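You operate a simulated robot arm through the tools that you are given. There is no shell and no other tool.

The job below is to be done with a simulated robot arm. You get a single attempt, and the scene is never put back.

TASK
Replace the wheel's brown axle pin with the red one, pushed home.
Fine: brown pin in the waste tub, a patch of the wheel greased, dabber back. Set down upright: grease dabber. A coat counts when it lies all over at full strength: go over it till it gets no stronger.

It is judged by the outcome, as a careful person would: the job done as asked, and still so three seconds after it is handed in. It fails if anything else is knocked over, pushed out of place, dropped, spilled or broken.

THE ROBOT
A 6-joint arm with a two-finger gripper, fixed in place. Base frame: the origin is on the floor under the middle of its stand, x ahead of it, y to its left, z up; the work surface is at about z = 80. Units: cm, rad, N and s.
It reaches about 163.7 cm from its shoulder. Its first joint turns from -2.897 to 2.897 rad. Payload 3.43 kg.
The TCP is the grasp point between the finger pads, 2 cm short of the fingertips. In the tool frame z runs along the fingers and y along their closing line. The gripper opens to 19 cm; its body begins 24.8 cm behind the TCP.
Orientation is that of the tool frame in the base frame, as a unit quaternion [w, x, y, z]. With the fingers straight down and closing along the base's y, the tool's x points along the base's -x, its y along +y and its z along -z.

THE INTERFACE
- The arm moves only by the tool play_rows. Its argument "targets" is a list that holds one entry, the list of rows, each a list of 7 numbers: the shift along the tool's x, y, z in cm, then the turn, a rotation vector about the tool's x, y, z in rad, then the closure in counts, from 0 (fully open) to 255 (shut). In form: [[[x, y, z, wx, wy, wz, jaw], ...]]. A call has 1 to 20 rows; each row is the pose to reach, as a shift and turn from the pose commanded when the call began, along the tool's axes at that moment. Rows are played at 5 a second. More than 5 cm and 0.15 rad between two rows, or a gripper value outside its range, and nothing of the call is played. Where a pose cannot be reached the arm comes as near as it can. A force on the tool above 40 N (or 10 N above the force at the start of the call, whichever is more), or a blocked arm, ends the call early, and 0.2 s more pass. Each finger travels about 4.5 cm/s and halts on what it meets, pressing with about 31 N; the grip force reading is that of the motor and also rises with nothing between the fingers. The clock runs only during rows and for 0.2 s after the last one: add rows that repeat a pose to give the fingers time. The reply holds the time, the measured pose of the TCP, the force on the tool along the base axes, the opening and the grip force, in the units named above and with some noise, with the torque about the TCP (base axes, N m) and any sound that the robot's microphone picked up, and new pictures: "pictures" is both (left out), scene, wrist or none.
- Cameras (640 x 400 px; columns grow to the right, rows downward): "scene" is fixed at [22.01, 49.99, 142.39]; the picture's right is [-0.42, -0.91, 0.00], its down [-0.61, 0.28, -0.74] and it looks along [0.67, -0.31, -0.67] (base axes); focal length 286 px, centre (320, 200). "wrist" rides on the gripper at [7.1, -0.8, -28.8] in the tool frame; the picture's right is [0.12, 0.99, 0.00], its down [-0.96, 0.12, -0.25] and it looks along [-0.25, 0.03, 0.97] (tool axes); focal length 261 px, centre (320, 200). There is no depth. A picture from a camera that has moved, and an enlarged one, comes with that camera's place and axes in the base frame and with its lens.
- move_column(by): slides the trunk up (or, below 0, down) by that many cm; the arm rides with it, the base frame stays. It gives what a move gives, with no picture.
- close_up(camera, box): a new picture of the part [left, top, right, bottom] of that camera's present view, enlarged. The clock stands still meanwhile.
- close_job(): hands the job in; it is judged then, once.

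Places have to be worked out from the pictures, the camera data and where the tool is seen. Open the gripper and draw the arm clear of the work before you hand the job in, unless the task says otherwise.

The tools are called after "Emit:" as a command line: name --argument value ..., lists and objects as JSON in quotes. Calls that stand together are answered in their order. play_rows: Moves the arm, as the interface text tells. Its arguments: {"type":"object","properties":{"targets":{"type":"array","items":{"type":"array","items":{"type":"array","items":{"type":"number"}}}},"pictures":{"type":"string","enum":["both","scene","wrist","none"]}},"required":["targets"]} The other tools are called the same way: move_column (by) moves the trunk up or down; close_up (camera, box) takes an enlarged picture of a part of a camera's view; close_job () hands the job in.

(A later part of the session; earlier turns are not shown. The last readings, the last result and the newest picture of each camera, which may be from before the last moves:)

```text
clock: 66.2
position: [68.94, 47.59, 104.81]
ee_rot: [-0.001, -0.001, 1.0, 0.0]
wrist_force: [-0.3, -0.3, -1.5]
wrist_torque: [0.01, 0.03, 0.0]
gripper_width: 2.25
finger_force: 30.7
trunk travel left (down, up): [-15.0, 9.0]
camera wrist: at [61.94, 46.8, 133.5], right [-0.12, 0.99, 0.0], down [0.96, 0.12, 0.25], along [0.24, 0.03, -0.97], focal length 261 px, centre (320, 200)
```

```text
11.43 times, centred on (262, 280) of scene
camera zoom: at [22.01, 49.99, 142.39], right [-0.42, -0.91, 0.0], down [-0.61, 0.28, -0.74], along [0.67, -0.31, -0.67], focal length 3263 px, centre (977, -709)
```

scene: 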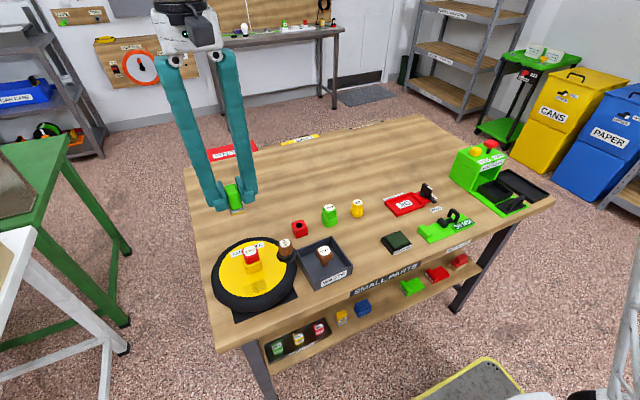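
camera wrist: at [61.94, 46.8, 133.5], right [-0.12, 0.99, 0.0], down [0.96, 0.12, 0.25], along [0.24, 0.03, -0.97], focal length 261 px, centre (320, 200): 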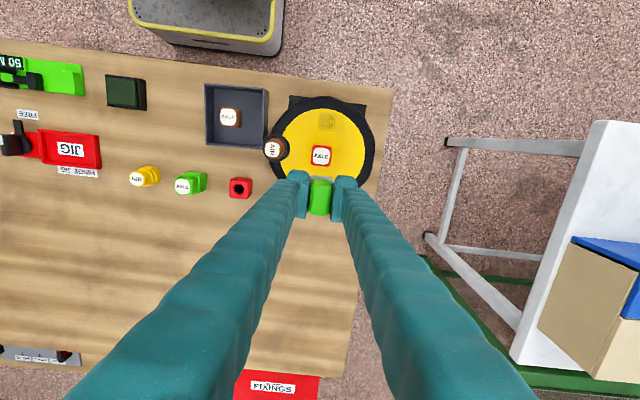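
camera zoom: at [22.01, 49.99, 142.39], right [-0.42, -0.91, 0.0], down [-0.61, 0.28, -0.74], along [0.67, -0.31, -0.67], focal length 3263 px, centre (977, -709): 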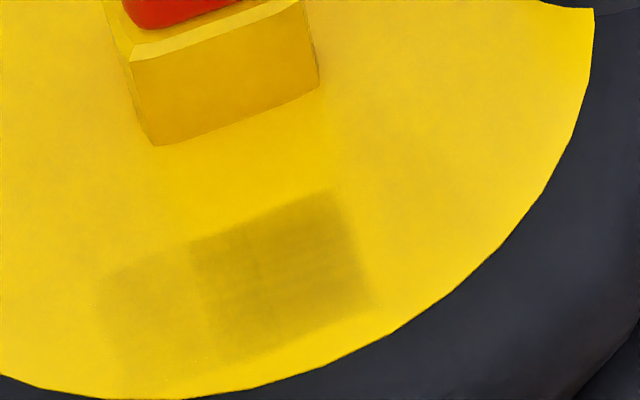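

Rubbing works: a darker greased area shows at about x 58.4–61.2, y 46.5–49.5, with a fainter strip out to y≈51.3. I'll look closer at the mark and at the dabber's tilt and remaining load.

Emit:
close_up --camera "wrist" --box '[306, 104, 354, 134]'

Emit:
close_up --camera "scene" --box '[210, 175, 265, 215]'

Emit:
close_up --camera "wrist" --box '[285, 160, 355, 220]'

```text
13.33 times, centred on (330, 119) of wrist
camera zoom: at [61.94, 46.8, 133.5], right [-0.12, 0.99, 0.0], down [0.96, 0.12, 0.25], along [0.24, 0.03, -0.97], focal length 3475 px, centre (187, 1280)
```

zoom: 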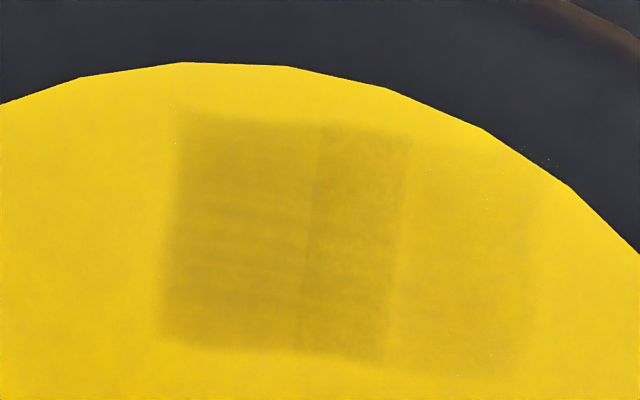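

```text
10.00 times, centred on (238, 195) of scene
camera zoom: at [22.01, 49.99, 142.39], right [-0.42, -0.91, 0.0], down [-0.61, 0.28, -0.74], along [0.67, -0.31, -0.67], focal length 2855 px, centre (1145, 250)
```

zoom: 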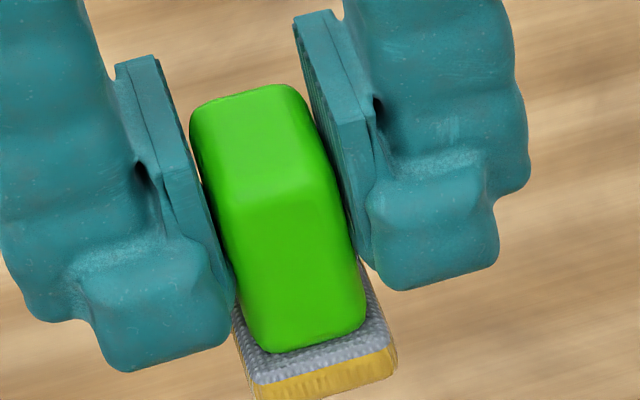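

```text
6.67 times, centred on (320, 190) of wrist
camera zoom: at [61.94, 46.8, 133.5], right [-0.12, 0.99, 0.0], down [0.96, 0.12, 0.25], along [0.24, 0.03, -0.97], focal length 1738 px, centre (320, 267)
```

zoom: 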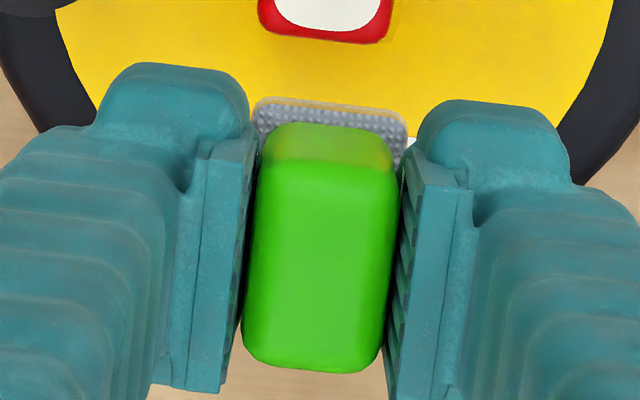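

Both cameras agree on the mark, and the deposit clearly comes from sliding contact. I'll go back down at the same place and make longer, repeated strokes in y so the whole patch becomes even.

Emit:
play_rows --targets '[[[4, 0, 2.5, 0, 0, 0, 255], [8, 0, 5, 0, 0, 0, 255], [8, 0, 9, 0, 0, 0, 255], [8, 0, 12.5, 0, 0, 0, 255], [8, 0, 14.5, 0, 0, 0, 255], [8, 0, 15.3, 0, 0, 0, 255], [8, 0, 15.7, 0, 0, 0, 255], [8, 0, 15.9, 0, 0, 0, 255], [8, 0, 16.0, 0, 0, 0, 255], [8, 0, 16.0, 0, 0, 0, 255]]]' --pictures "scene"

Emit:
close_up --camera "scene" --box '[235, 255, 285, 295]'

```text
clock: 68.4
position: [60.93, 47.47, 88.6]
ee_rot: [0.0, 0.0, 1.0, 0.0]
wrist_force: [-0.8, -1.3, -1.3]
wrist_torque: [-0.03, 0.0, -0.02]
gripper_width: 2.26
finger_force: 31.1
trunk travel left (down, up): [-15.0, 9.0]
```

scene: 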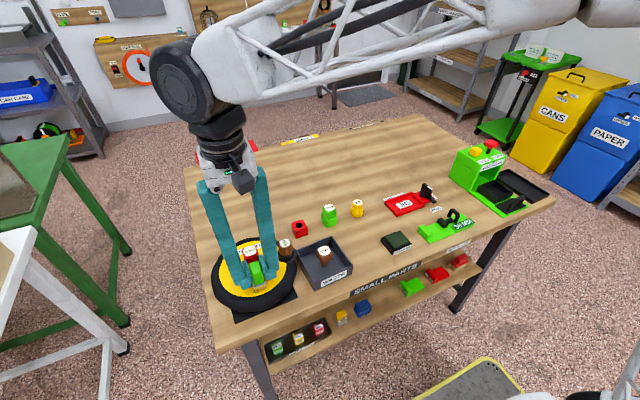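

```text
10.00 times, centred on (260, 275) of scene
camera zoom: at [22.01, 49.99, 142.39], right [-0.42, -0.91, 0.0], down [-0.61, 0.28, -0.74], along [0.67, -0.31, -0.67], focal length 2855 px, centre (920, -550)
```

zoom: 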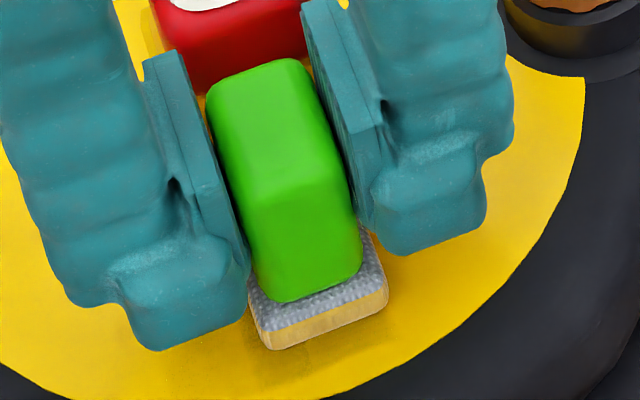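

The pad isn't quite touching yet, so the dabber has slid up slightly in the grip. I'll lower another 0.25 cm.

Emit:
play_rows --targets '[[[0, 0, 0.1, 0, 0, 0, 255], [0, 0, 0.2, 0, 0, 0, 255], [0, 0, 0.25, 0, 0, 0, 255], [0, 0, 0.25, 0, 0, 0, 255]]]' --pictures "none"

```text
clock: 69.4
position: [60.79, 47.44, 88.45]
ee_rot: [0.001, -0.001, 1.0, 0.001]
wrist_force: [-0.8, 1.3, 26.3]
wrist_torque: [0.0, 0.02, 0.0]
gripper_width: 2.25
finger_force: 30.8
trunk travel left (down, up): [-15.0, 9.0]
```

At 26 N I'll ease off slightly and stroke back and forth in y, from −0.6 to +2.0 cm.

Emit:
play_rows --targets '[[[0, 0.4, -0.06, 0, 0, 0, 255], [0, 0.8, -0.06, 0, 0, 0, 255], [0, 1.2, -0.06, 0, 0, 0, 255], [0, 1.6, -0.06, 0, 0, 0, 255], [0, 2.0, -0.06, 0, 0, 0, 255], [0, 1.6, -0.06, 0, 0, 0, 255], [0, 1.2, -0.06, 0, 0, 0, 255], [0, 0.8, -0.06, 0, 0, 0, 255], [0, 0.4, -0.06, 0, 0, 0, 255], [0, 0, -0.06, 0, 0, 0, 255], [0, -0.4, -0.06, 0, 0, 0, 255], [0, -0.6, -0.06, 0, 0, 0, 255], [0, -0.2, -0.06, 0, 0, 0, 255], [0, 0.2, -0.06, 0, 0, 0, 255], [0, 0.6, -0.06, 0, 0, 0, 255], [0, 1.0, -0.06, 0, 0, 0, 255], [0, 1.4, -0.06, 0, 0, 0, 255], [0, 1.8, -0.06, 0, 0, 0, 255], [0, 2.0, -0.06, 0, 0, 0, 255], [0, 2.0, -0.06, 0, 0, 0, 255]]]' --pictures "scene"

Emit:
close_up --camera "scene" --box '[230, 250, 290, 300]'

```text
clock: 73.6
position: [60.8, 49.48, 88.42]
ee_rot: [0.0, 0.0, 1.0, 0.0]
wrist_force: [-1.1, 0.5, -0.6]
wrist_torque: [0.0, -0.01, -0.02]
gripper_width: 2.25
finger_force: 31.1
trunk travel left (down, up): [-15.0, 9.0]
```

scene: 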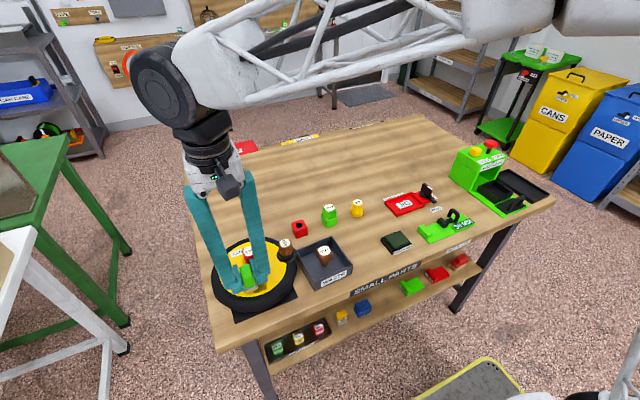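

```text
8.00 times, centred on (260, 275) of scene
camera zoom: at [22.01, 49.99, 142.39], right [-0.42, -0.91, 0.0], down [-0.61, 0.28, -0.74], along [0.67, -0.31, -0.67], focal length 2284 px, centre (800, -400)
```

zoom: 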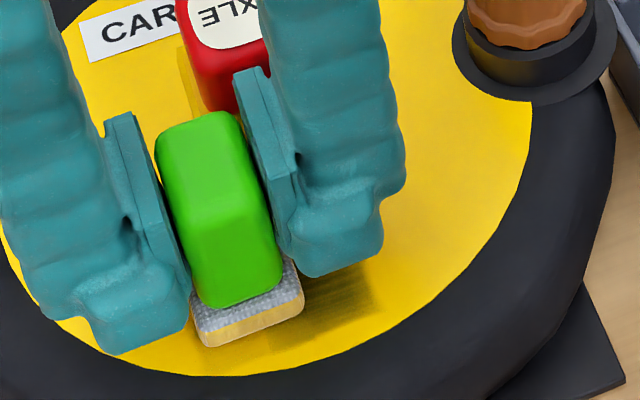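

Contact has been lost again at z 88.42, but the mark beside the dabber is clearly stronger. I'll lift and look at the whole patch.

Emit:
play_rows --targets '[[[0, 0, -1, 0, 0, 0, 255], [0, 0, -4, 0, 0, 0, 255], [0, 0, -8, 0, 0, 0, 255], [-2, 0, -12, 0, 0, 0, 255], [-5, 0, -14, 0, 0, 0, 255], [-8, -1, -16, 0, 0, 0, 255], [-8, -2, -16, 0, 0, 0, 255], [-8, -2, -16, 0, 0, 0, 255]]]' --pictures "both"

Emit:
close_up --camera "wrist" --box '[280, 95, 370, 170]'

Emit:
close_up --camera "scene" --box '[235, 262, 290, 297]'

Emit:
close_up --camera "scene" --box '[210, 175, 265, 215]'

```text
clock: 75.4
position: [68.93, 47.42, 104.33]
ee_rot: [-0.001, -0.001, 1.0, 0.0]
wrist_force: [-0.2, -0.2, -0.2]
wrist_torque: [0.04, 0.01, 0.02]
gripper_width: 2.27
finger_force: 30.5
trunk travel left (down, up): [-15.0, 9.0]
camera wrist: at [61.91, 46.67, 133.09], right [-0.12, 0.99, 0.0], down [0.96, 0.12, 0.25], along [0.25, 0.03, -0.97], focal length 261 px, centre (320, 200)
```

scene: 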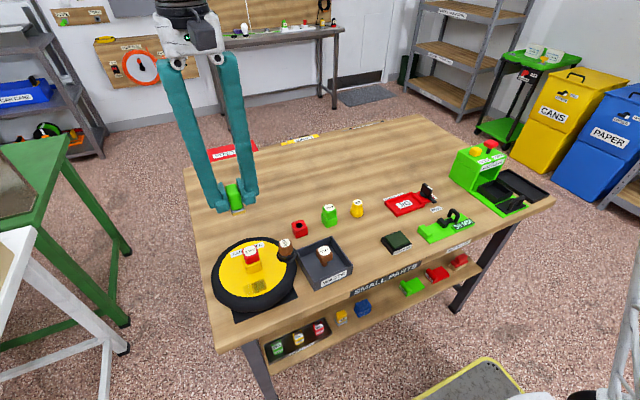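
wrist: 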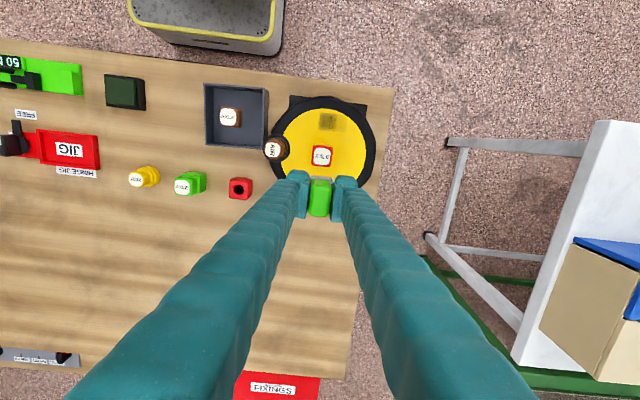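

```text
5.33 times, centred on (325, 132) of wrist
camera zoom: at [61.91, 46.67, 133.09], right [-0.12, 0.99, 0.0], down [0.96, 0.12, 0.25], along [0.25, 0.03, -0.97], focal length 1390 px, centre (293, 560)
```

zoom: 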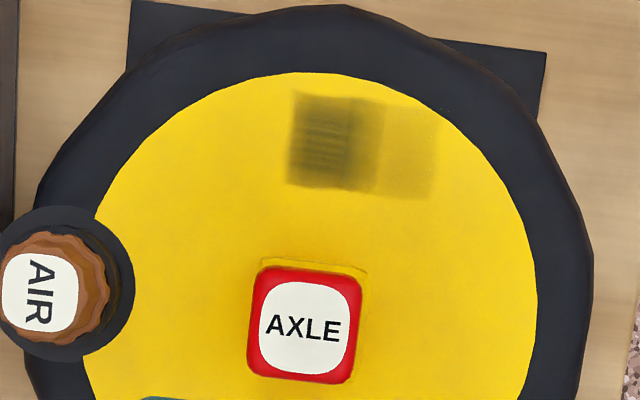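

```text
11.43 times, centred on (262, 280) of scene
camera zoom: at [22.01, 49.99, 142.39], right [-0.42, -0.91, 0.0], down [-0.61, 0.28, -0.74], along [0.67, -0.31, -0.67], focal length 3263 px, centre (977, -709)
```

zoom: 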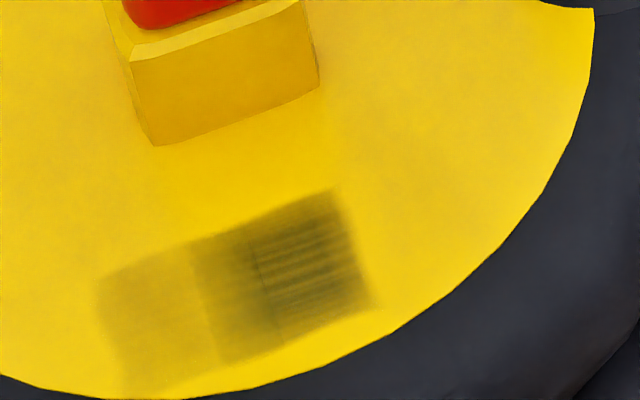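

```text
10.00 times, centred on (238, 195) of scene
camera zoom: at [22.01, 49.99, 142.39], right [-0.42, -0.91, 0.0], down [-0.61, 0.28, -0.74], along [0.67, -0.31, -0.67], focal length 2855 px, centre (1145, 250)
```

zoom: 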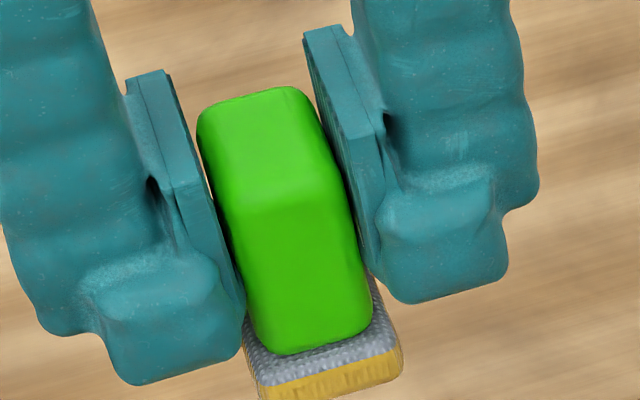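

The mark grew darkest where the pad pressed hardest, and its outline stayed the same: about x 58.4–61.3, y 46.4–51.3, weakest at the +y end. I'll go back over the weak end, centring the pad near y 49.2, and find contact again with lighter force.

Emit:
play_rows --targets '[[[4, 0, 2.5, 0, 0, 0, 255], [8, 1, 5, 0, 0, 0, 255], [8, 2, 9, 0, 0, 0, 255], [8, 2, 12.5, 0, 0, 0, 255], [8, 2, 14.5, 0, 0, 0, 255], [8, 2, 15.3, 0, 0, 0, 255], [8, 2, 15.7, 0, 0, 0, 255], [8, 2, 15.9, 0, 0, 0, 255], [8, 2, 15.9, 0, 0, 0, 255]]]' --pictures "none"

```text
clock: 77.4
position: [60.75, 49.52, 88.46]
ee_rot: [0.0, 0.0, 1.0, 0.0]
wrist_force: [-0.4, -0.6, -0.9]
wrist_torque: [0.04, 0.01, 0.01]
gripper_width: 2.24
finger_force: 30.9
trunk travel left (down, up): [-15.0, 9.0]
```

Just above the surface at 88.46. I'll lower in 0.08 cm steps.

Emit:
play_rows --targets '[[[0, 0, 0.08, 0, 0, 0, 255], [0, 0, 0.16, 0, 0, 0, 255], [0, 0, 0.22, 0, 0, 0, 255], [0, 0, 0.22, 0, 0, 0, 255]]]' --pictures "none"

```text
clock: 78.4
position: [60.93, 49.55, 88.39]
ee_rot: [0.0, -0.001, 1.0, 0.0]
wrist_force: [-0.1, -0.4, 0.1]
wrist_torque: [0.01, 0.02, 0.02]
gripper_width: 2.23
finger_force: 30.9
trunk travel left (down, up): [-15.0, 9.0]
```

Emit:
play_rows --targets '[[[0, 0, 0.06, 0, 0, 0, 255], [0, 0, 0.12, 0, 0, 0, 255], [0, 0, 0.18, 0, 0, 0, 255], [0, 0, 0.18, 0, 0, 0, 255]]]' --pictures "none"

```text
clock: 79.4
position: [60.9, 49.53, 88.26]
ee_rot: [0.0, -0.001, 1.0, 0.0]
wrist_force: [3.7, 3.8, 12.7]
wrist_torque: [0.06, -0.1, 0.02]
gripper_width: 2.26
finger_force: 30.8
trunk travel left (down, up): [-15.0, 9.0]
```

Contact at 12.7 N with the pad centred at y≈49.5. I'll rub ±0.6 cm in y with short strokes here.

Emit:
play_rows --targets '[[[0, 0.3, 0, 0, 0, 0, 255], [0, 0.6, 0, 0, 0, 0, 255], [0, 0.3, 0.02, 0, 0, 0, 255], [0, 0, 0.02, 0, 0, 0, 255], [0, -0.3, 0.02, 0, 0, 0, 255], [0, -0.6, 0.03, 0, 0, 0, 255], [0, -0.3, 0.03, 0, 0, 0, 255], [0, 0, 0.04, 0, 0, 0, 255], [0, 0.3, 0.04, 0, 0, 0, 255], [0, 0.6, 0.05, 0, 0, 0, 255], [0, 0.3, 0.05, 0, 0, 0, 255], [0, 0, 0.06, 0, 0, 0, 255], [0, -0.3, 0.06, 0, 0, 0, 255], [0, -0.6, 0.07, 0, 0, 0, 255], [0, -0.3, 0.07, 0, 0, 0, 255], [0, 0, 0.08, 0, 0, 0, 255]]]' --pictures "scene"

Emit:
close_up --camera "scene" --box '[230, 255, 290, 300]'

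```text
clock: 82.8
position: [60.91, 49.35, 87.9]
ee_rot: [0.0, -0.001, 1.0, 0.0]
wrist_force: [-0.1, -1.4, 1.5]
wrist_torque: [-0.01, 0.01, -0.01]
gripper_width: 2.26
finger_force: 31.6
trunk travel left (down, up): [-15.0, 9.0]
```

scene: 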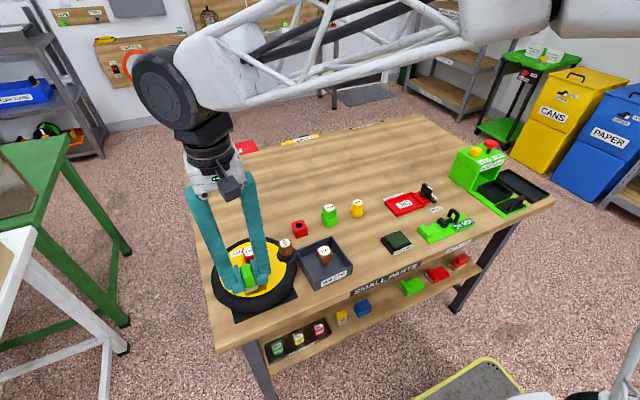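

```text
8.89 times, centred on (260, 278) of scene
camera zoom: at [22.01, 49.99, 142.39], right [-0.42, -0.91, 0.0], down [-0.61, 0.28, -0.74], along [0.67, -0.31, -0.67], focal length 2538 px, centre (853, -489)
```

zoom: 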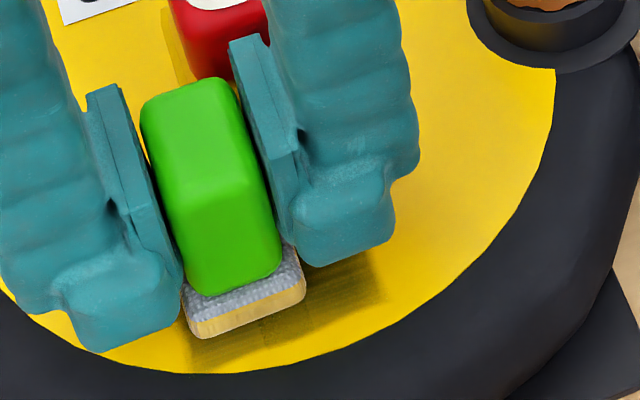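

The dabber keeps creeping up in the grip, so I'll use lighter pressure. First, lift and check the patch.

Emit:
play_rows --targets '[[[0, 0, -1, 0, 0, 0, 255], [0, 0, -4, 0, 0, 0, 255], [0, 0, -8, 0, 0, 0, 255], [-2, 0, -12, 0, 0, 0, 255], [-5, 0, -14, 0, 0, 0, 255], [-8, -1, -16, 0, 0, 0, 255], [-8, -2, -16, 0, 0, 0, 255], [-8, -2, -16, 0, 0, 0, 255]]]' --pictures "both"

Emit:
close_up --camera "wrist" --box '[300, 100, 360, 140]'

Emit:
close_up --camera "scene" --box '[235, 262, 290, 297]'

Emit:
close_up --camera "scene" --box '[210, 175, 265, 220]'

```text
clock: 84.6
position: [68.84, 47.33, 103.96]
ee_rot: [0.0, -0.001, 1.0, 0.0]
wrist_force: [0.4, -0.6, -0.6]
wrist_torque: [-0.02, -0.03, -0.03]
gripper_width: 2.25
finger_force: 31.5
trunk travel left (down, up): [-15.0, 9.0]
camera wrist: at [61.9, 46.58, 132.71], right [-0.12, 0.99, 0.0], down [0.96, 0.12, 0.25], along [0.25, 0.03, -0.97], focal length 261 px, centre (320, 200)
```

scene: 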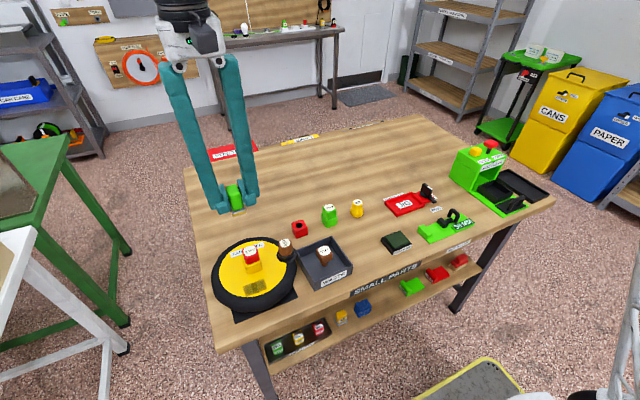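
wrist: 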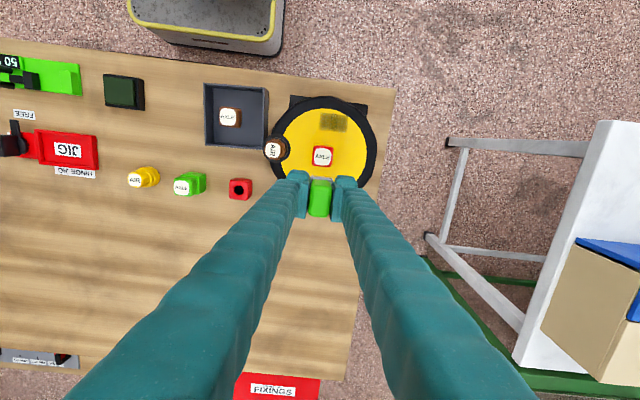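

```text
10.00 times, centred on (330, 120) of wrist
camera zoom: at [61.9, 46.58, 132.71], right [-0.12, 0.99, 0.0], down [0.96, 0.12, 0.25], along [0.25, 0.03, -0.97], focal length 2606 px, centre (220, 1000)
```

zoom: 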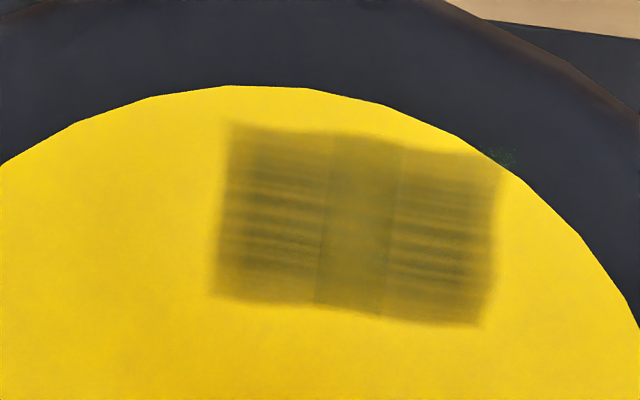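

```text
11.43 times, centred on (262, 280) of scene
camera zoom: at [22.01, 49.99, 142.39], right [-0.42, -0.91, 0.0], down [-0.61, 0.28, -0.74], along [0.67, -0.31, -0.67], focal length 3263 px, centre (977, -709)
```

zoom: 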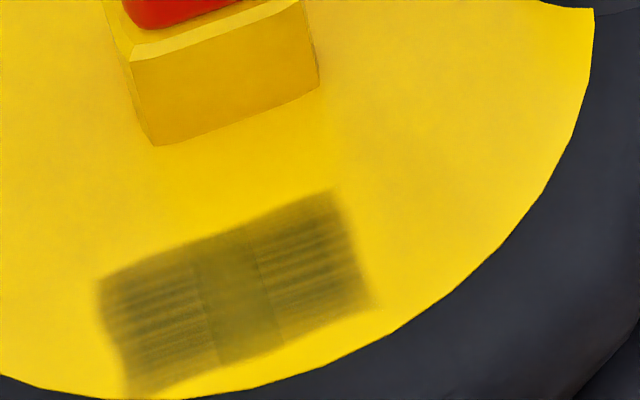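

```text
8.89 times, centred on (238, 198) of scene
camera zoom: at [22.01, 49.99, 142.39], right [-0.42, -0.91, 0.0], down [-0.61, 0.28, -0.74], along [0.67, -0.31, -0.67], focal length 2538 px, centre (1053, 222)
```

zoom: 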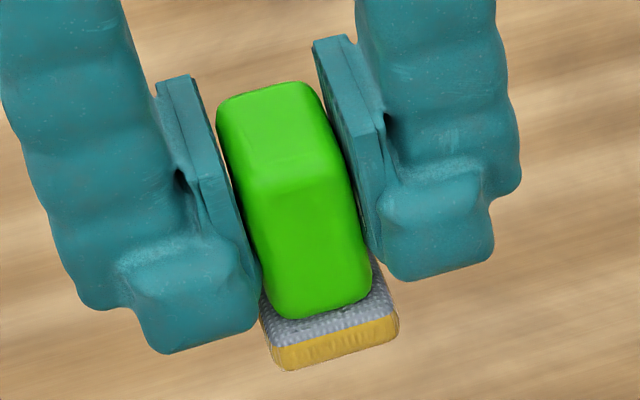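

Now the patch shows three bands in y: both ends dark and streaky, the middle (y≈48.2–49.6) lighter. I'll make light full-length strokes over all of it, starting at y≈48.8.

Emit:
play_rows --targets '[[[4, 0.5, 2.5, 0, 0, 0, 255], [8, 1, 5, 0, 0, 0, 255], [8, 1.5, 9, 0, 0, 0, 255], [8, 1.5, 12.5, 0, 0, 0, 255], [8, 1.5, 14.5, 0, 0, 0, 255], [8, 1.5, 15.4, 0, 0, 0, 255], [8, 1.5, 15.8, 0, 0, 0, 255], [8, 1.5, 16.0, 0, 0, 0, 255], [8, 1.5, 16.1, 0, 0, 0, 255], [8, 1.5, 16.1, 0, 0, 0, 255]]]' --pictures "none"

```text
clock: 86.8
position: [60.85, 48.89, 87.96]
ee_rot: [0.0, -0.001, 1.0, 0.0]
wrist_force: [2.2, -1.5, 8.0]
wrist_torque: [-0.04, -0.08, 0.01]
gripper_width: 2.22
finger_force: 30.7
trunk travel left (down, up): [-15.0, 9.0]
```

In contact at 8 N, y≈48.9. Now I'll stroke ±0.9 cm in y for several passes, with a very slight downward creep to keep contact.

Emit:
play_rows --targets '[[[0, 0.3, 0.01, 0, 0, 0, 255], [0, 0.6, 0.02, 0, 0, 0, 255], [0, 0.9, 0.03, 0, 0, 0, 255], [0, 0.6, 0.04, 0, 0, 0, 255], [0, 0.3, 0.05, 0, 0, 0, 255], [0, 0, 0.06, 0, 0, 0, 255], [0, -0.3, 0.07, 0, 0, 0, 255], [0, -0.6, 0.08, 0, 0, 0, 255], [0, -0.9, 0.09, 0, 0, 0, 255], [0, -0.6, 0.1, 0, 0, 0, 255], [0, -0.3, 0.11, 0, 0, 0, 255], [0, 0, 0.12, 0, 0, 0, 255], [0, 0.3, 0.13, 0, 0, 0, 255], [0, 0.6, 0.14, 0, 0, 0, 255], [0, 0.9, 0.15, 0, 0, 0, 255], [0, 0.6, 0.16, 0, 0, 0, 255], [0, 0.3, 0.17, 0, 0, 0, 255], [0, 0, 0.18, 0, 0, 0, 255]]]' --pictures "scene"

Emit:
close_up --camera "scene" --box '[230, 255, 290, 300]'

```text
clock: 90.6
position: [60.85, 48.94, 87.81]
ee_rot: [0.001, -0.001, 1.0, -0.001]
wrist_force: [1.8, -0.6, 2.9]
wrist_torque: [0.04, -0.07, -0.03]
gripper_width: 2.25
finger_force: 31.2
trunk travel left (down, up): [-15.0, 9.0]
```

scene: 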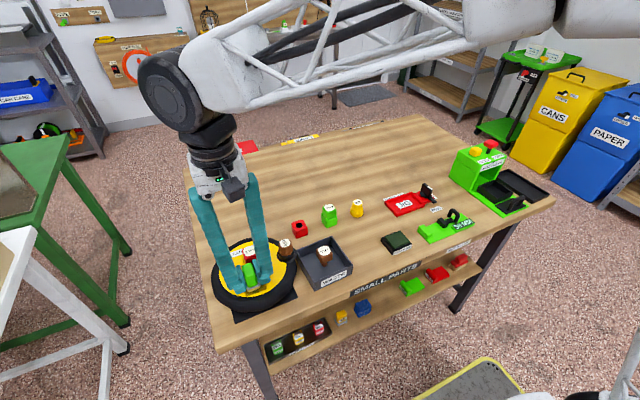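

```text
8.89 times, centred on (260, 278) of scene
camera zoom: at [22.01, 49.99, 142.39], right [-0.42, -0.91, 0.0], down [-0.61, 0.28, -0.74], along [0.67, -0.31, -0.67], focal length 2538 px, centre (853, -489)
```

zoom: 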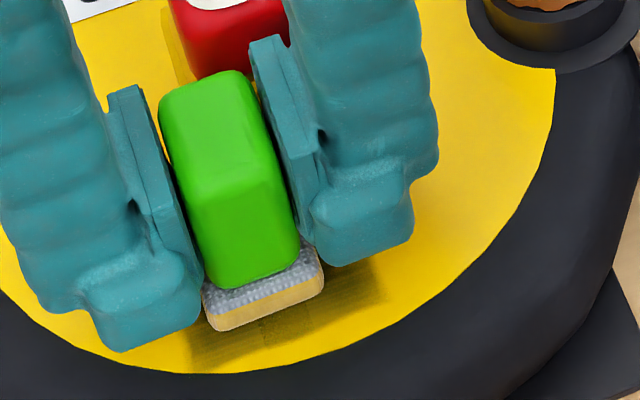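

Still lightly in contact (2.9 N). I'll lift and inspect the patch again.

Emit:
play_rows --targets '[[[0, 0, -1, 0, 0, 0, 255], [0, 0, -4, 0, 0, 0, 255], [0, 0, -8, 0, 0, 0, 255], [-2, 0, -12, 0, 0, 0, 255], [-5, 0, -14, 0, 0, 0, 255], [-8, -0.5, -16, 0, 0, 0, 255], [-8, -1.5, -16, 0, 0, 0, 255], [-8, -1.5, -16, 0, 0, 0, 255]]]' --pictures "none"

Emit:
close_up --camera "wrist" --box '[300, 100, 360, 140]'

Emit:
close_up --camera "scene" --box '[235, 262, 290, 297]'

Emit:
close_up --camera "scene" --box '[210, 175, 265, 220]'

```text
clock: 92.4
position: [68.69, 47.58, 103.64]
ee_rot: [0.0, -0.001, 1.0, -0.001]
wrist_force: [0.1, 1.1, -0.6]
wrist_torque: [0.03, 0.03, -0.02]
gripper_width: 2.25
finger_force: 30.7
trunk travel left (down, up): [-15.0, 9.0]
```

```text
10.00 times, centred on (330, 120) of wrist
camera zoom: at [61.82, 46.74, 132.45], right [-0.12, 0.99, 0.0], down [0.96, 0.12, 0.25], along [0.25, 0.03, -0.97], focal length 2606 px, centre (220, 1000)
```

zoom: 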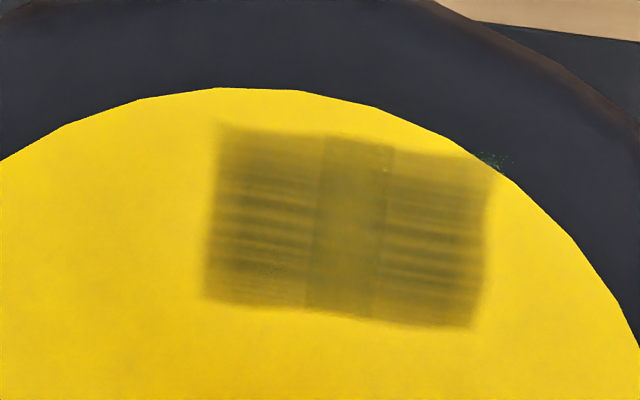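

```text
11.43 times, centred on (262, 280) of scene
camera zoom: at [22.01, 49.99, 142.39], right [-0.42, -0.91, 0.0], down [-0.61, 0.28, -0.74], along [0.67, -0.31, -0.67], focal length 3263 px, centre (977, -709)
```

zoom: 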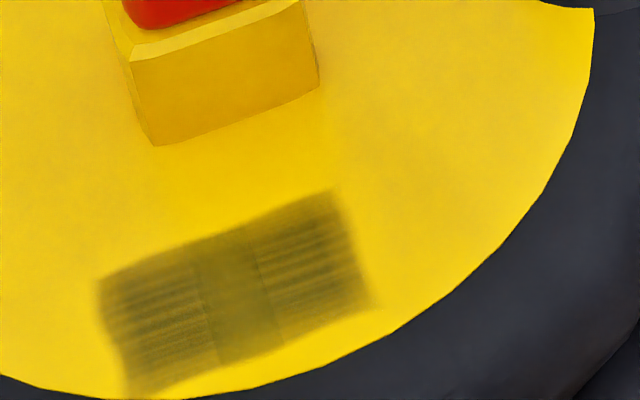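

```text
8.89 times, centred on (238, 198) of scene
camera zoom: at [22.01, 49.99, 142.39], right [-0.42, -0.91, 0.0], down [-0.61, 0.28, -0.74], along [0.67, -0.31, -0.67], focal length 2538 px, centre (1053, 222)
```

zoom: 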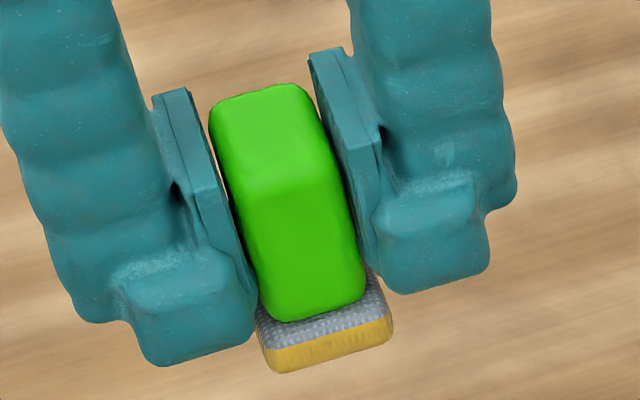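

The patch barely changed this time. I'll zoom further in to see whether it is saturated or just unevenly covered.

Emit:
close_up --camera "wrist" --box '[316, 110, 350, 134]'

Emit:
close_up --camera "scene" --box '[241, 276, 269, 297]'

Emit:
close_up --camera "wrist" --box '[220, 80, 400, 200]'

```text
16.00 times, centred on (333, 122) of wrist
camera zoom: at [61.82, 46.74, 132.45], right [-0.12, 0.99, 0.0], down [0.96, 0.12, 0.25], along [0.25, 0.03, -0.97], focal length 4170 px, centre (112, 1448)
```

zoom: 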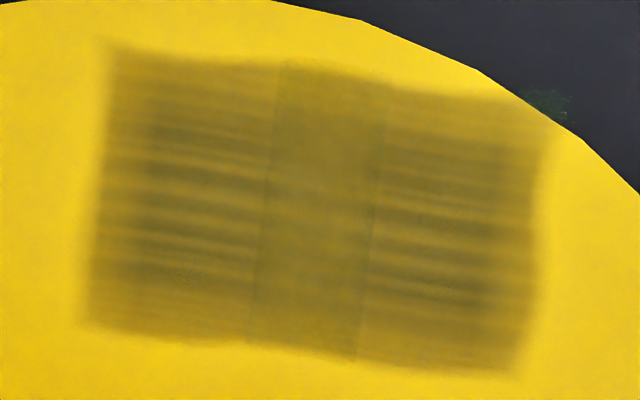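

```text
16.00 times, centred on (255, 286) of scene
camera zoom: at [22.01, 49.99, 142.39], right [-0.42, -0.91, 0.0], down [-0.61, 0.28, -0.74], along [0.67, -0.31, -0.67], focal length 4568 px, centre (1360, -1184)
```

zoom: 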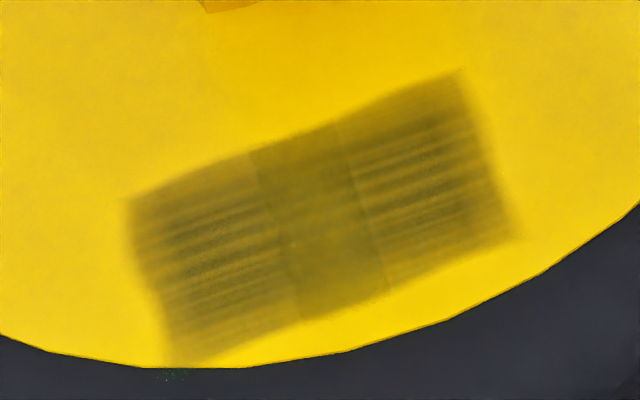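

```text
3.33 times, centred on (310, 140) of wrist
camera zoom: at [61.82, 46.74, 132.45], right [-0.12, 0.99, 0.0], down [0.96, 0.12, 0.25], along [0.25, 0.03, -0.97], focal length 869 px, centre (353, 400)
```

zoom: 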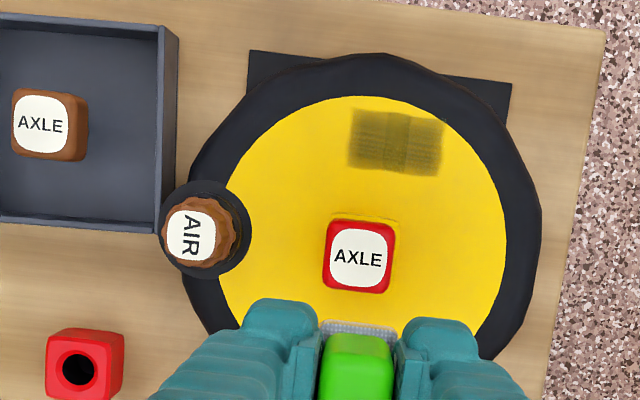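

The bands look like overlapping coats, and the last light pass changed little, so the pad may be running dry. I'll reload the dabber at the grease pad and go over the patch again to see whether it can get any stronger.

Emit:
play_rows --targets '[[[1, -3.8, 0, 0, 0, 0, 255], [2, -7.6, 0, 0, 0, 0, 255], [3, -11.4, 0, 0, 0, 0, 255], [4, -15.2, 0, 0, 0, 0, 255], [5, -19, 0, 0, 0, 0, 255], [6, -22.8, 0, 0, 0, 0, 255], [7, -26.6, 0, 0, 0, 0, 255], [8, -30.4, 0, 0, 0, 0, 255], [9, -34.2, 0, 0, 0, 0, 255], [9.9, -37.8, 0, 0, 0, 0, 255], [9.9, -37.8, 4, 0, 0, 0, 255], [9.9, -37.8, 8, 0, 0, 0, 255], [9.9, -37.8, 12, 0, 0, 0, 255], [9.9, -37.8, 15, 0, 0, 0, 255], [9.9, -37.8, 16.2, 0, 0, 0, 255], [9.9, -37.8, 16.2, 0, 0, 0, 255]]]' --pictures "both"

Emit:
close_up --camera "scene" --box '[350, 205, 430, 265]'

```text
clock: 95.8
position: [59.04, 9.78, 87.49]
ee_rot: [0.0, -0.001, 1.0, 0.0]
wrist_force: [0.2, 0.7, -0.3]
wrist_torque: [-0.02, 0.03, 0.01]
gripper_width: 2.26
finger_force: 30.6
trunk travel left (down, up): [-15.0, 9.0]
camera wrist: at [52.07, 9.0, 116.18], right [-0.12, 0.99, 0.0], down [0.96, 0.12, 0.25], along [0.25, 0.03, -0.97], focal length 261 px, centre (320, 200)
```

scene: 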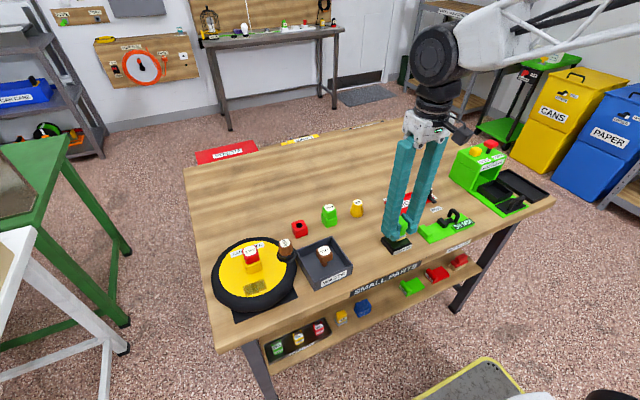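
wrist: 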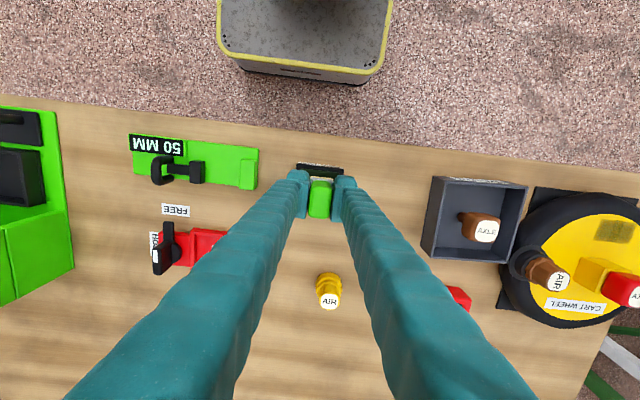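

```text
6.67 times, centred on (390, 235) of scene
camera zoom: at [22.01, 49.99, 142.39], right [-0.42, -0.91, 0.0], down [-0.61, 0.28, -0.74], along [0.67, -0.31, -0.67], focal length 1903 px, centre (-147, -33)
```

zoom: 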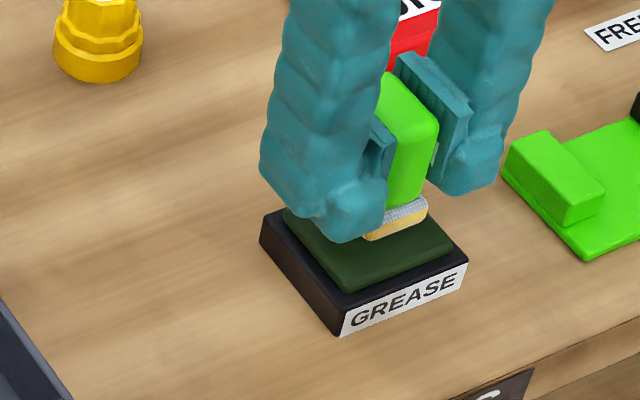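

Centred over the grease pad again. I'll lower gently to light contact (expected near TCP z 86.3).

Emit:
play_rows --targets '[[[0, 0, 0.5, 0, 0, 0, 255], [0, 0, 0.9, 0, 0, 0, 255], [0, 0, 1.1, 0, 0, 0, 255], [0, 0, 1.2, 0, 0, 0, 255], [0, 0, 1.2, 0, 0, 0, 255]]]' --pictures "none"

```text
clock: 97.0
position: [58.99, 9.76, 86.28]
ee_rot: [0.0, -0.001, 1.0, 0.0]
wrist_force: [0.0, -0.3, 0.2]
wrist_torque: [0.05, -0.01, 0.0]
gripper_width: 2.23
finger_force: 31.1
trunk travel left (down, up): [-15.0, 9.0]
```

Emit:
play_rows --targets '[[[0, 0, 0.06, 0, 0, 0, 255], [0, 0, 0.12, 0, 0, 0, 255], [0, 0, 0.16, 0, 0, 0, 255], [0, 0, 0.16, 0, 0, 0, 255], [0, 0, 0.16, 0, 0, 0, 255]]]' --pictures "none"

```text
clock: 98.2
position: [59.09, 9.67, 86.27]
ee_rot: [0.001, -0.001, 1.0, 0.0]
wrist_force: [0.3, 0.3, 0.2]
wrist_torque: [-0.02, 0.02, 0.0]
gripper_width: 2.24
finger_force: 31.4
trunk travel left (down, up): [-15.0, 9.0]
```

Emit:
play_rows --targets '[[[0, 0, 0.08, 0, 0, 0, 255], [0, 0, 0.16, 0, 0, 0, 255], [0, 0, 0.2, 0, 0, 0, 255], [0, 0, 0.2, 0, 0, 0, 255], [0, 0, 0.2, 0, 0, 0, 255]]]' --pictures "scene"

Emit:
close_up --camera "scene" --box '[360, 215, 420, 260]'

```text
clock: 99.4
position: [59.13, 9.71, 86.07]
ee_rot: [0.0, -0.002, 1.0, 0.001]
wrist_force: [0.8, -0.4, 2.8]
wrist_torque: [0.05, -0.01, 0.0]
gripper_width: 2.25
finger_force: 31.0
trunk travel left (down, up): [-15.0, 9.0]
```

scene: 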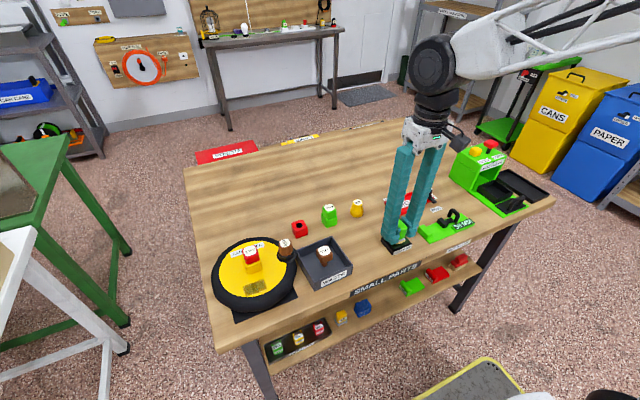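

```text
8.89 times, centred on (390, 238) of scene
camera zoom: at [22.01, 49.99, 142.39], right [-0.42, -0.91, 0.0], down [-0.61, 0.28, -0.74], along [0.67, -0.31, -0.67], focal length 2538 px, centre (-302, -133)
```

zoom: 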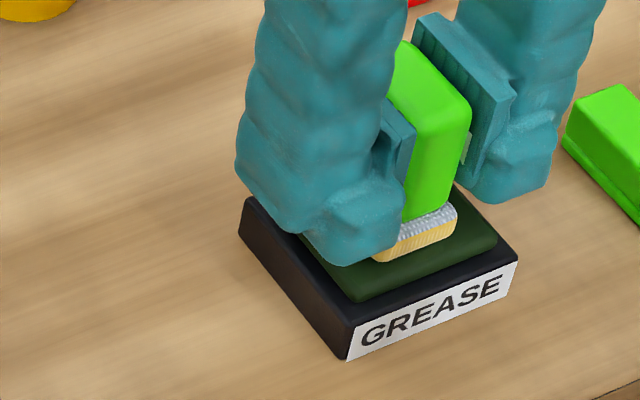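

Light contact now (2.8 N). A touch more pressure and a short hold to take up grease, then lift.

Emit:
play_rows --targets '[[[0, 0, 0.06, 0, 0, 0, 255], [0, 0, 0.08, 0, 0, 0, 255], [0, 0, 0.08, 0, 0, 0, 255], [0, 0, 0.08, 0, 0, 0, 255], [0, 0, 0.08, 0, 0, 0, 255]]]' --pictures "none"

```text
clock: 100.6
position: [58.99, 9.77, 85.98]
ee_rot: [0.0, -0.001, 1.0, 0.0]
wrist_force: [5.0, 1.6, 23.2]
wrist_torque: [0.01, -0.14, 0.0]
gripper_width: 2.25
finger_force: 30.9
trunk travel left (down, up): [-15.0, 9.0]
```

Reloaded (23 N press). I'll lift and carry it back over the patch, centring at y≈48.85.

Emit:
play_rows --targets '[[[0, 0, -1, 0, 0, 0, 255], [0, 0, -4, 0, 0, 0, 255], [0, 0, -8, 0, 0, 0, 255], [0, 0, -12, 0, 0, 0, 255], [0, 0, -14, 0, 0, 0, 255], [-0.2, 4, -14, 0, 0, 0, 255], [-0.4, 8, -14, 0, 0, 0, 255], [-0.6, 12, -14, 0, 0, 0, 255], [-0.8, 16, -14, 0, 0, 0, 255], [-1.0, 20, -14, 0, 0, 0, 255], [-1.2, 24, -14, 0, 0, 0, 255], [-1.4, 28, -14, 0, 0, 0, 255], [-1.6, 32, -14, 0, 0, 0, 255], [-1.8, 36, -14, 0, 0, 0, 255], [-1.85, 39.1, -14, 0, 0, 0, 255], [-1.85, 39.1, -10, 0, 0, 0, 255], [-1.85, 39.1, -6, 0, 0, 0, 255], [-1.85, 39.1, -3.5, 0, 0, 0, 255], [-1.85, 39.1, -2.4, 0, 0, 0, 255], [-1.85, 39.1, -2.4, 0, 0, 0, 255]]]' --pictures "scene"

Emit:
close_up --camera "scene" --box '[225, 240, 295, 300]'

```text
clock: 104.8
position: [60.86, 48.85, 88.52]
ee_rot: [0.0, -0.001, 1.0, 0.0]
wrist_force: [0.0, -0.5, -0.9]
wrist_torque: [0.04, 0.0, 0.01]
gripper_width: 2.24
finger_force: 31.2
trunk travel left (down, up): [-15.0, 9.0]
```

scene: 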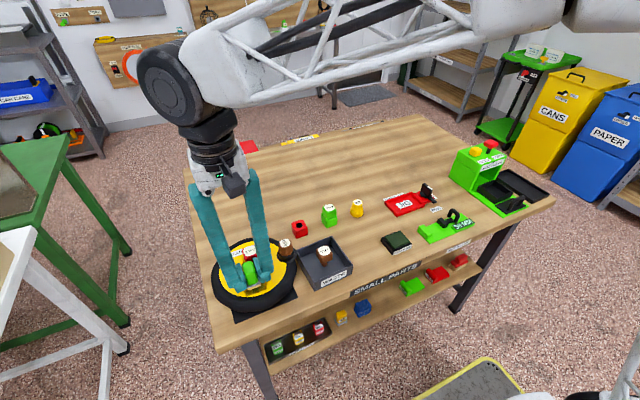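

```text
6.67 times, centred on (260, 270) of scene
camera zoom: at [22.01, 49.99, 142.39], right [-0.42, -0.91, 0.0], down [-0.61, 0.28, -0.74], along [0.67, -0.31, -0.67], focal length 1903 px, centre (720, -267)
```

zoom: 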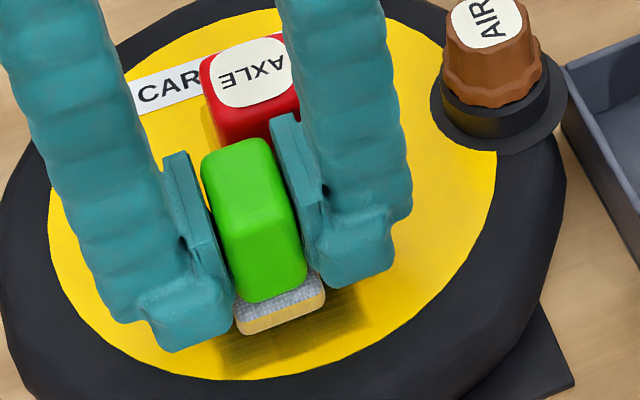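

In position above the patch. Lowering gently to contact.

Emit:
play_rows --targets '[[[0, 0, 0.3, 0, 0, 0, 255], [0, 0, 0.5, 0, 0, 0, 255], [0, 0, 0.65, 0, 0, 0, 255], [0, 0, 0.75, 0, 0, 0, 255], [0, 0, 0.75, 0, 0, 0, 255]]]' --pictures "none"

```text
clock: 106.0
position: [60.9, 48.87, 87.77]
ee_rot: [0.0, 0.0, 1.0, 0.0]
wrist_force: [1.8, 0.3, 14.3]
wrist_torque: [-0.01, 0.0, 0.03]
gripper_width: 2.27
finger_force: 31.1
trunk travel left (down, up): [-15.0, 9.0]
```

Contact at 14 N. I'll stroke ±0.8 cm in y with a slight creep to hold the contact.

Emit:
play_rows --targets '[[[0, 0.4, 0.01, 0, 0, 0, 255], [0, 0.8, 0.02, 0, 0, 0, 255], [0, 0.4, 0.04, 0, 0, 0, 255], [0, 0, 0.05, 0, 0, 0, 255], [0, -0.4, 0.07, 0, 0, 0, 255], [0, -0.8, 0.08, 0, 0, 0, 255], [0, -0.4, 0.1, 0, 0, 0, 255], [0, 0, 0.11, 0, 0, 0, 255], [0, 0.4, 0.13, 0, 0, 0, 255], [0, 0.8, 0.14, 0, 0, 0, 255], [0, 0.4, 0.16, 0, 0, 0, 255], [0, 0, 0.17, 0, 0, 0, 255], [0, -0.4, 0.19, 0, 0, 0, 255], [0, -0.8, 0.2, 0, 0, 0, 255], [0, -0.4, 0.22, 0, 0, 0, 255], [0, 0, 0.23, 0, 0, 0, 255]]]' --pictures "none"

```text
clock: 109.4
position: [60.88, 48.6, 87.36]
ee_rot: [-0.001, -0.001, 1.0, 0.0]
wrist_force: [4.3, -11.5, 20.8]
wrist_torque: [-0.3, -0.21, -0.02]
gripper_width: 2.24
finger_force: 30.9
trunk travel left (down, up): [-15.0, 9.0]
```

Firm contact was kept throughout. I'll lift and check the patch.

Emit:
play_rows --targets '[[[0, 0, -1, 0, 0, 0, 255], [0, 0, -4, 0, 0, 0, 255], [0, 0, -8, 0, 0, 0, 255], [-2, 0, -12, 0, 0, 0, 255], [-5, 0, -14, 0, 0, 0, 255], [-8, -0.5, -16, 0, 0, 0, 255], [-8, -1.5, -16, 0, 0, 0, 255], [-8, -1.5, -16, 0, 0, 0, 255]]]' --pictures "none"

Emit:
close_up --camera "wrist" --box '[316, 110, 350, 134]'

Emit:
close_up --camera "scene" --box '[235, 262, 290, 297]'

Emit:
close_up --camera "scene" --box '[210, 175, 265, 220]'

Emit:
close_up --camera "wrist" --box '[220, 80, 400, 220]'

```text
clock: 111.2
position: [68.83, 47.32, 103.34]
ee_rot: [-0.001, 0.0, 1.0, 0.0]
wrist_force: [0.8, 0.5, -1.8]
wrist_torque: [-0.01, 0.0, 0.01]
gripper_width: 2.25
finger_force: 30.9
trunk travel left (down, up): [-15.0, 9.0]
```

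```text
16.00 times, centred on (333, 122) of wrist
camera zoom: at [61.84, 46.5, 132.04], right [-0.12, 0.99, 0.0], down [0.96, 0.12, 0.25], along [0.24, 0.03, -0.97], focal length 4170 px, centre (112, 1448)
```

zoom: 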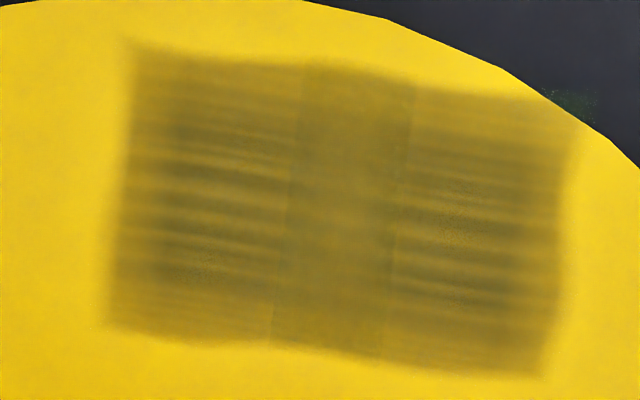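

```text
11.43 times, centred on (262, 280) of scene
camera zoom: at [22.01, 49.99, 142.39], right [-0.42, -0.91, 0.0], down [-0.61, 0.28, -0.74], along [0.67, -0.31, -0.67], focal length 3263 px, centre (977, -709)
```

zoom: 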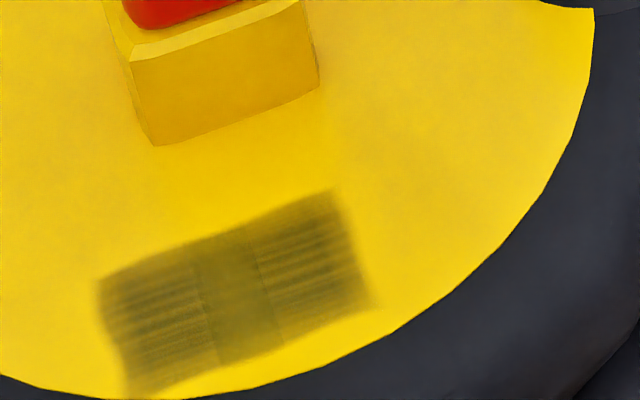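

```text
8.89 times, centred on (238, 198) of scene
camera zoom: at [22.01, 49.99, 142.39], right [-0.42, -0.91, 0.0], down [-0.61, 0.28, -0.74], along [0.67, -0.31, -0.67], focal length 2538 px, centre (1053, 222)
```

zoom: 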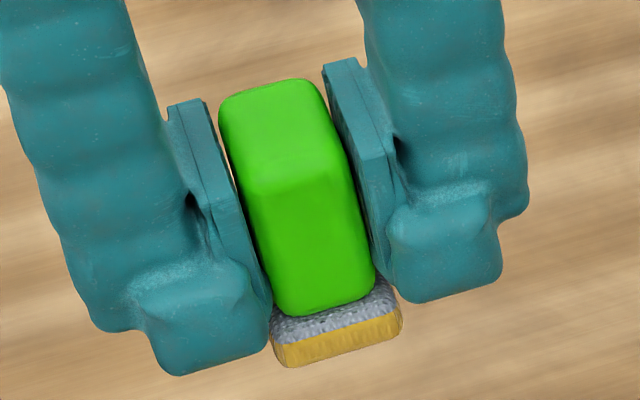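

```text
2.86 times, centred on (310, 150) of wrist
camera zoom: at [61.84, 46.5, 132.04], right [-0.12, 0.99, 0.0], down [0.96, 0.12, 0.25], along [0.24, 0.03, -0.97], focal length 745 px, centre (349, 343)
```

zoom: 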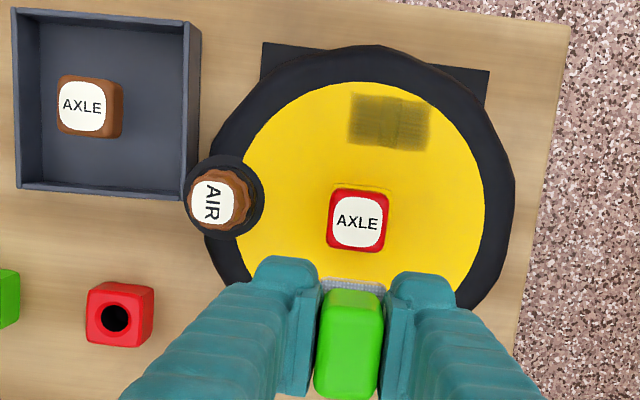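

After reloading and a firm pass the patch looks the same as before, so it seems saturated. To be sure, I'll do one last full-length pass over both ends and compare again.

Emit:
play_rows --targets '[[[4, 0, 2.5, 0, 0, 0, 255], [8, 0, 5, 0, 0, 0, 255], [8, 0, 9, 0, 0, 0, 255], [8, 0, 12.5, 0, 0, 0, 255], [8, 0, 14.5, 0, 0, 0, 255], [8, 0, 15.4, 0, 0, 0, 255], [8, 0, 15.8, 0, 0, 0, 255], [8, 0, 15.95, 0, 0, 0, 255], [8, 0, 15.95, 0, 0, 0, 255]]]' --pictures "none"

```text
clock: 113.2
position: [60.83, 47.34, 87.31]
ee_rot: [0.0, -0.001, 1.0, -0.001]
wrist_force: [-0.4, 0.1, -0.7]
wrist_torque: [-0.02, -0.02, -0.01]
gripper_width: 2.26
finger_force: 30.8
trunk travel left (down, up): [-15.0, 9.0]
```

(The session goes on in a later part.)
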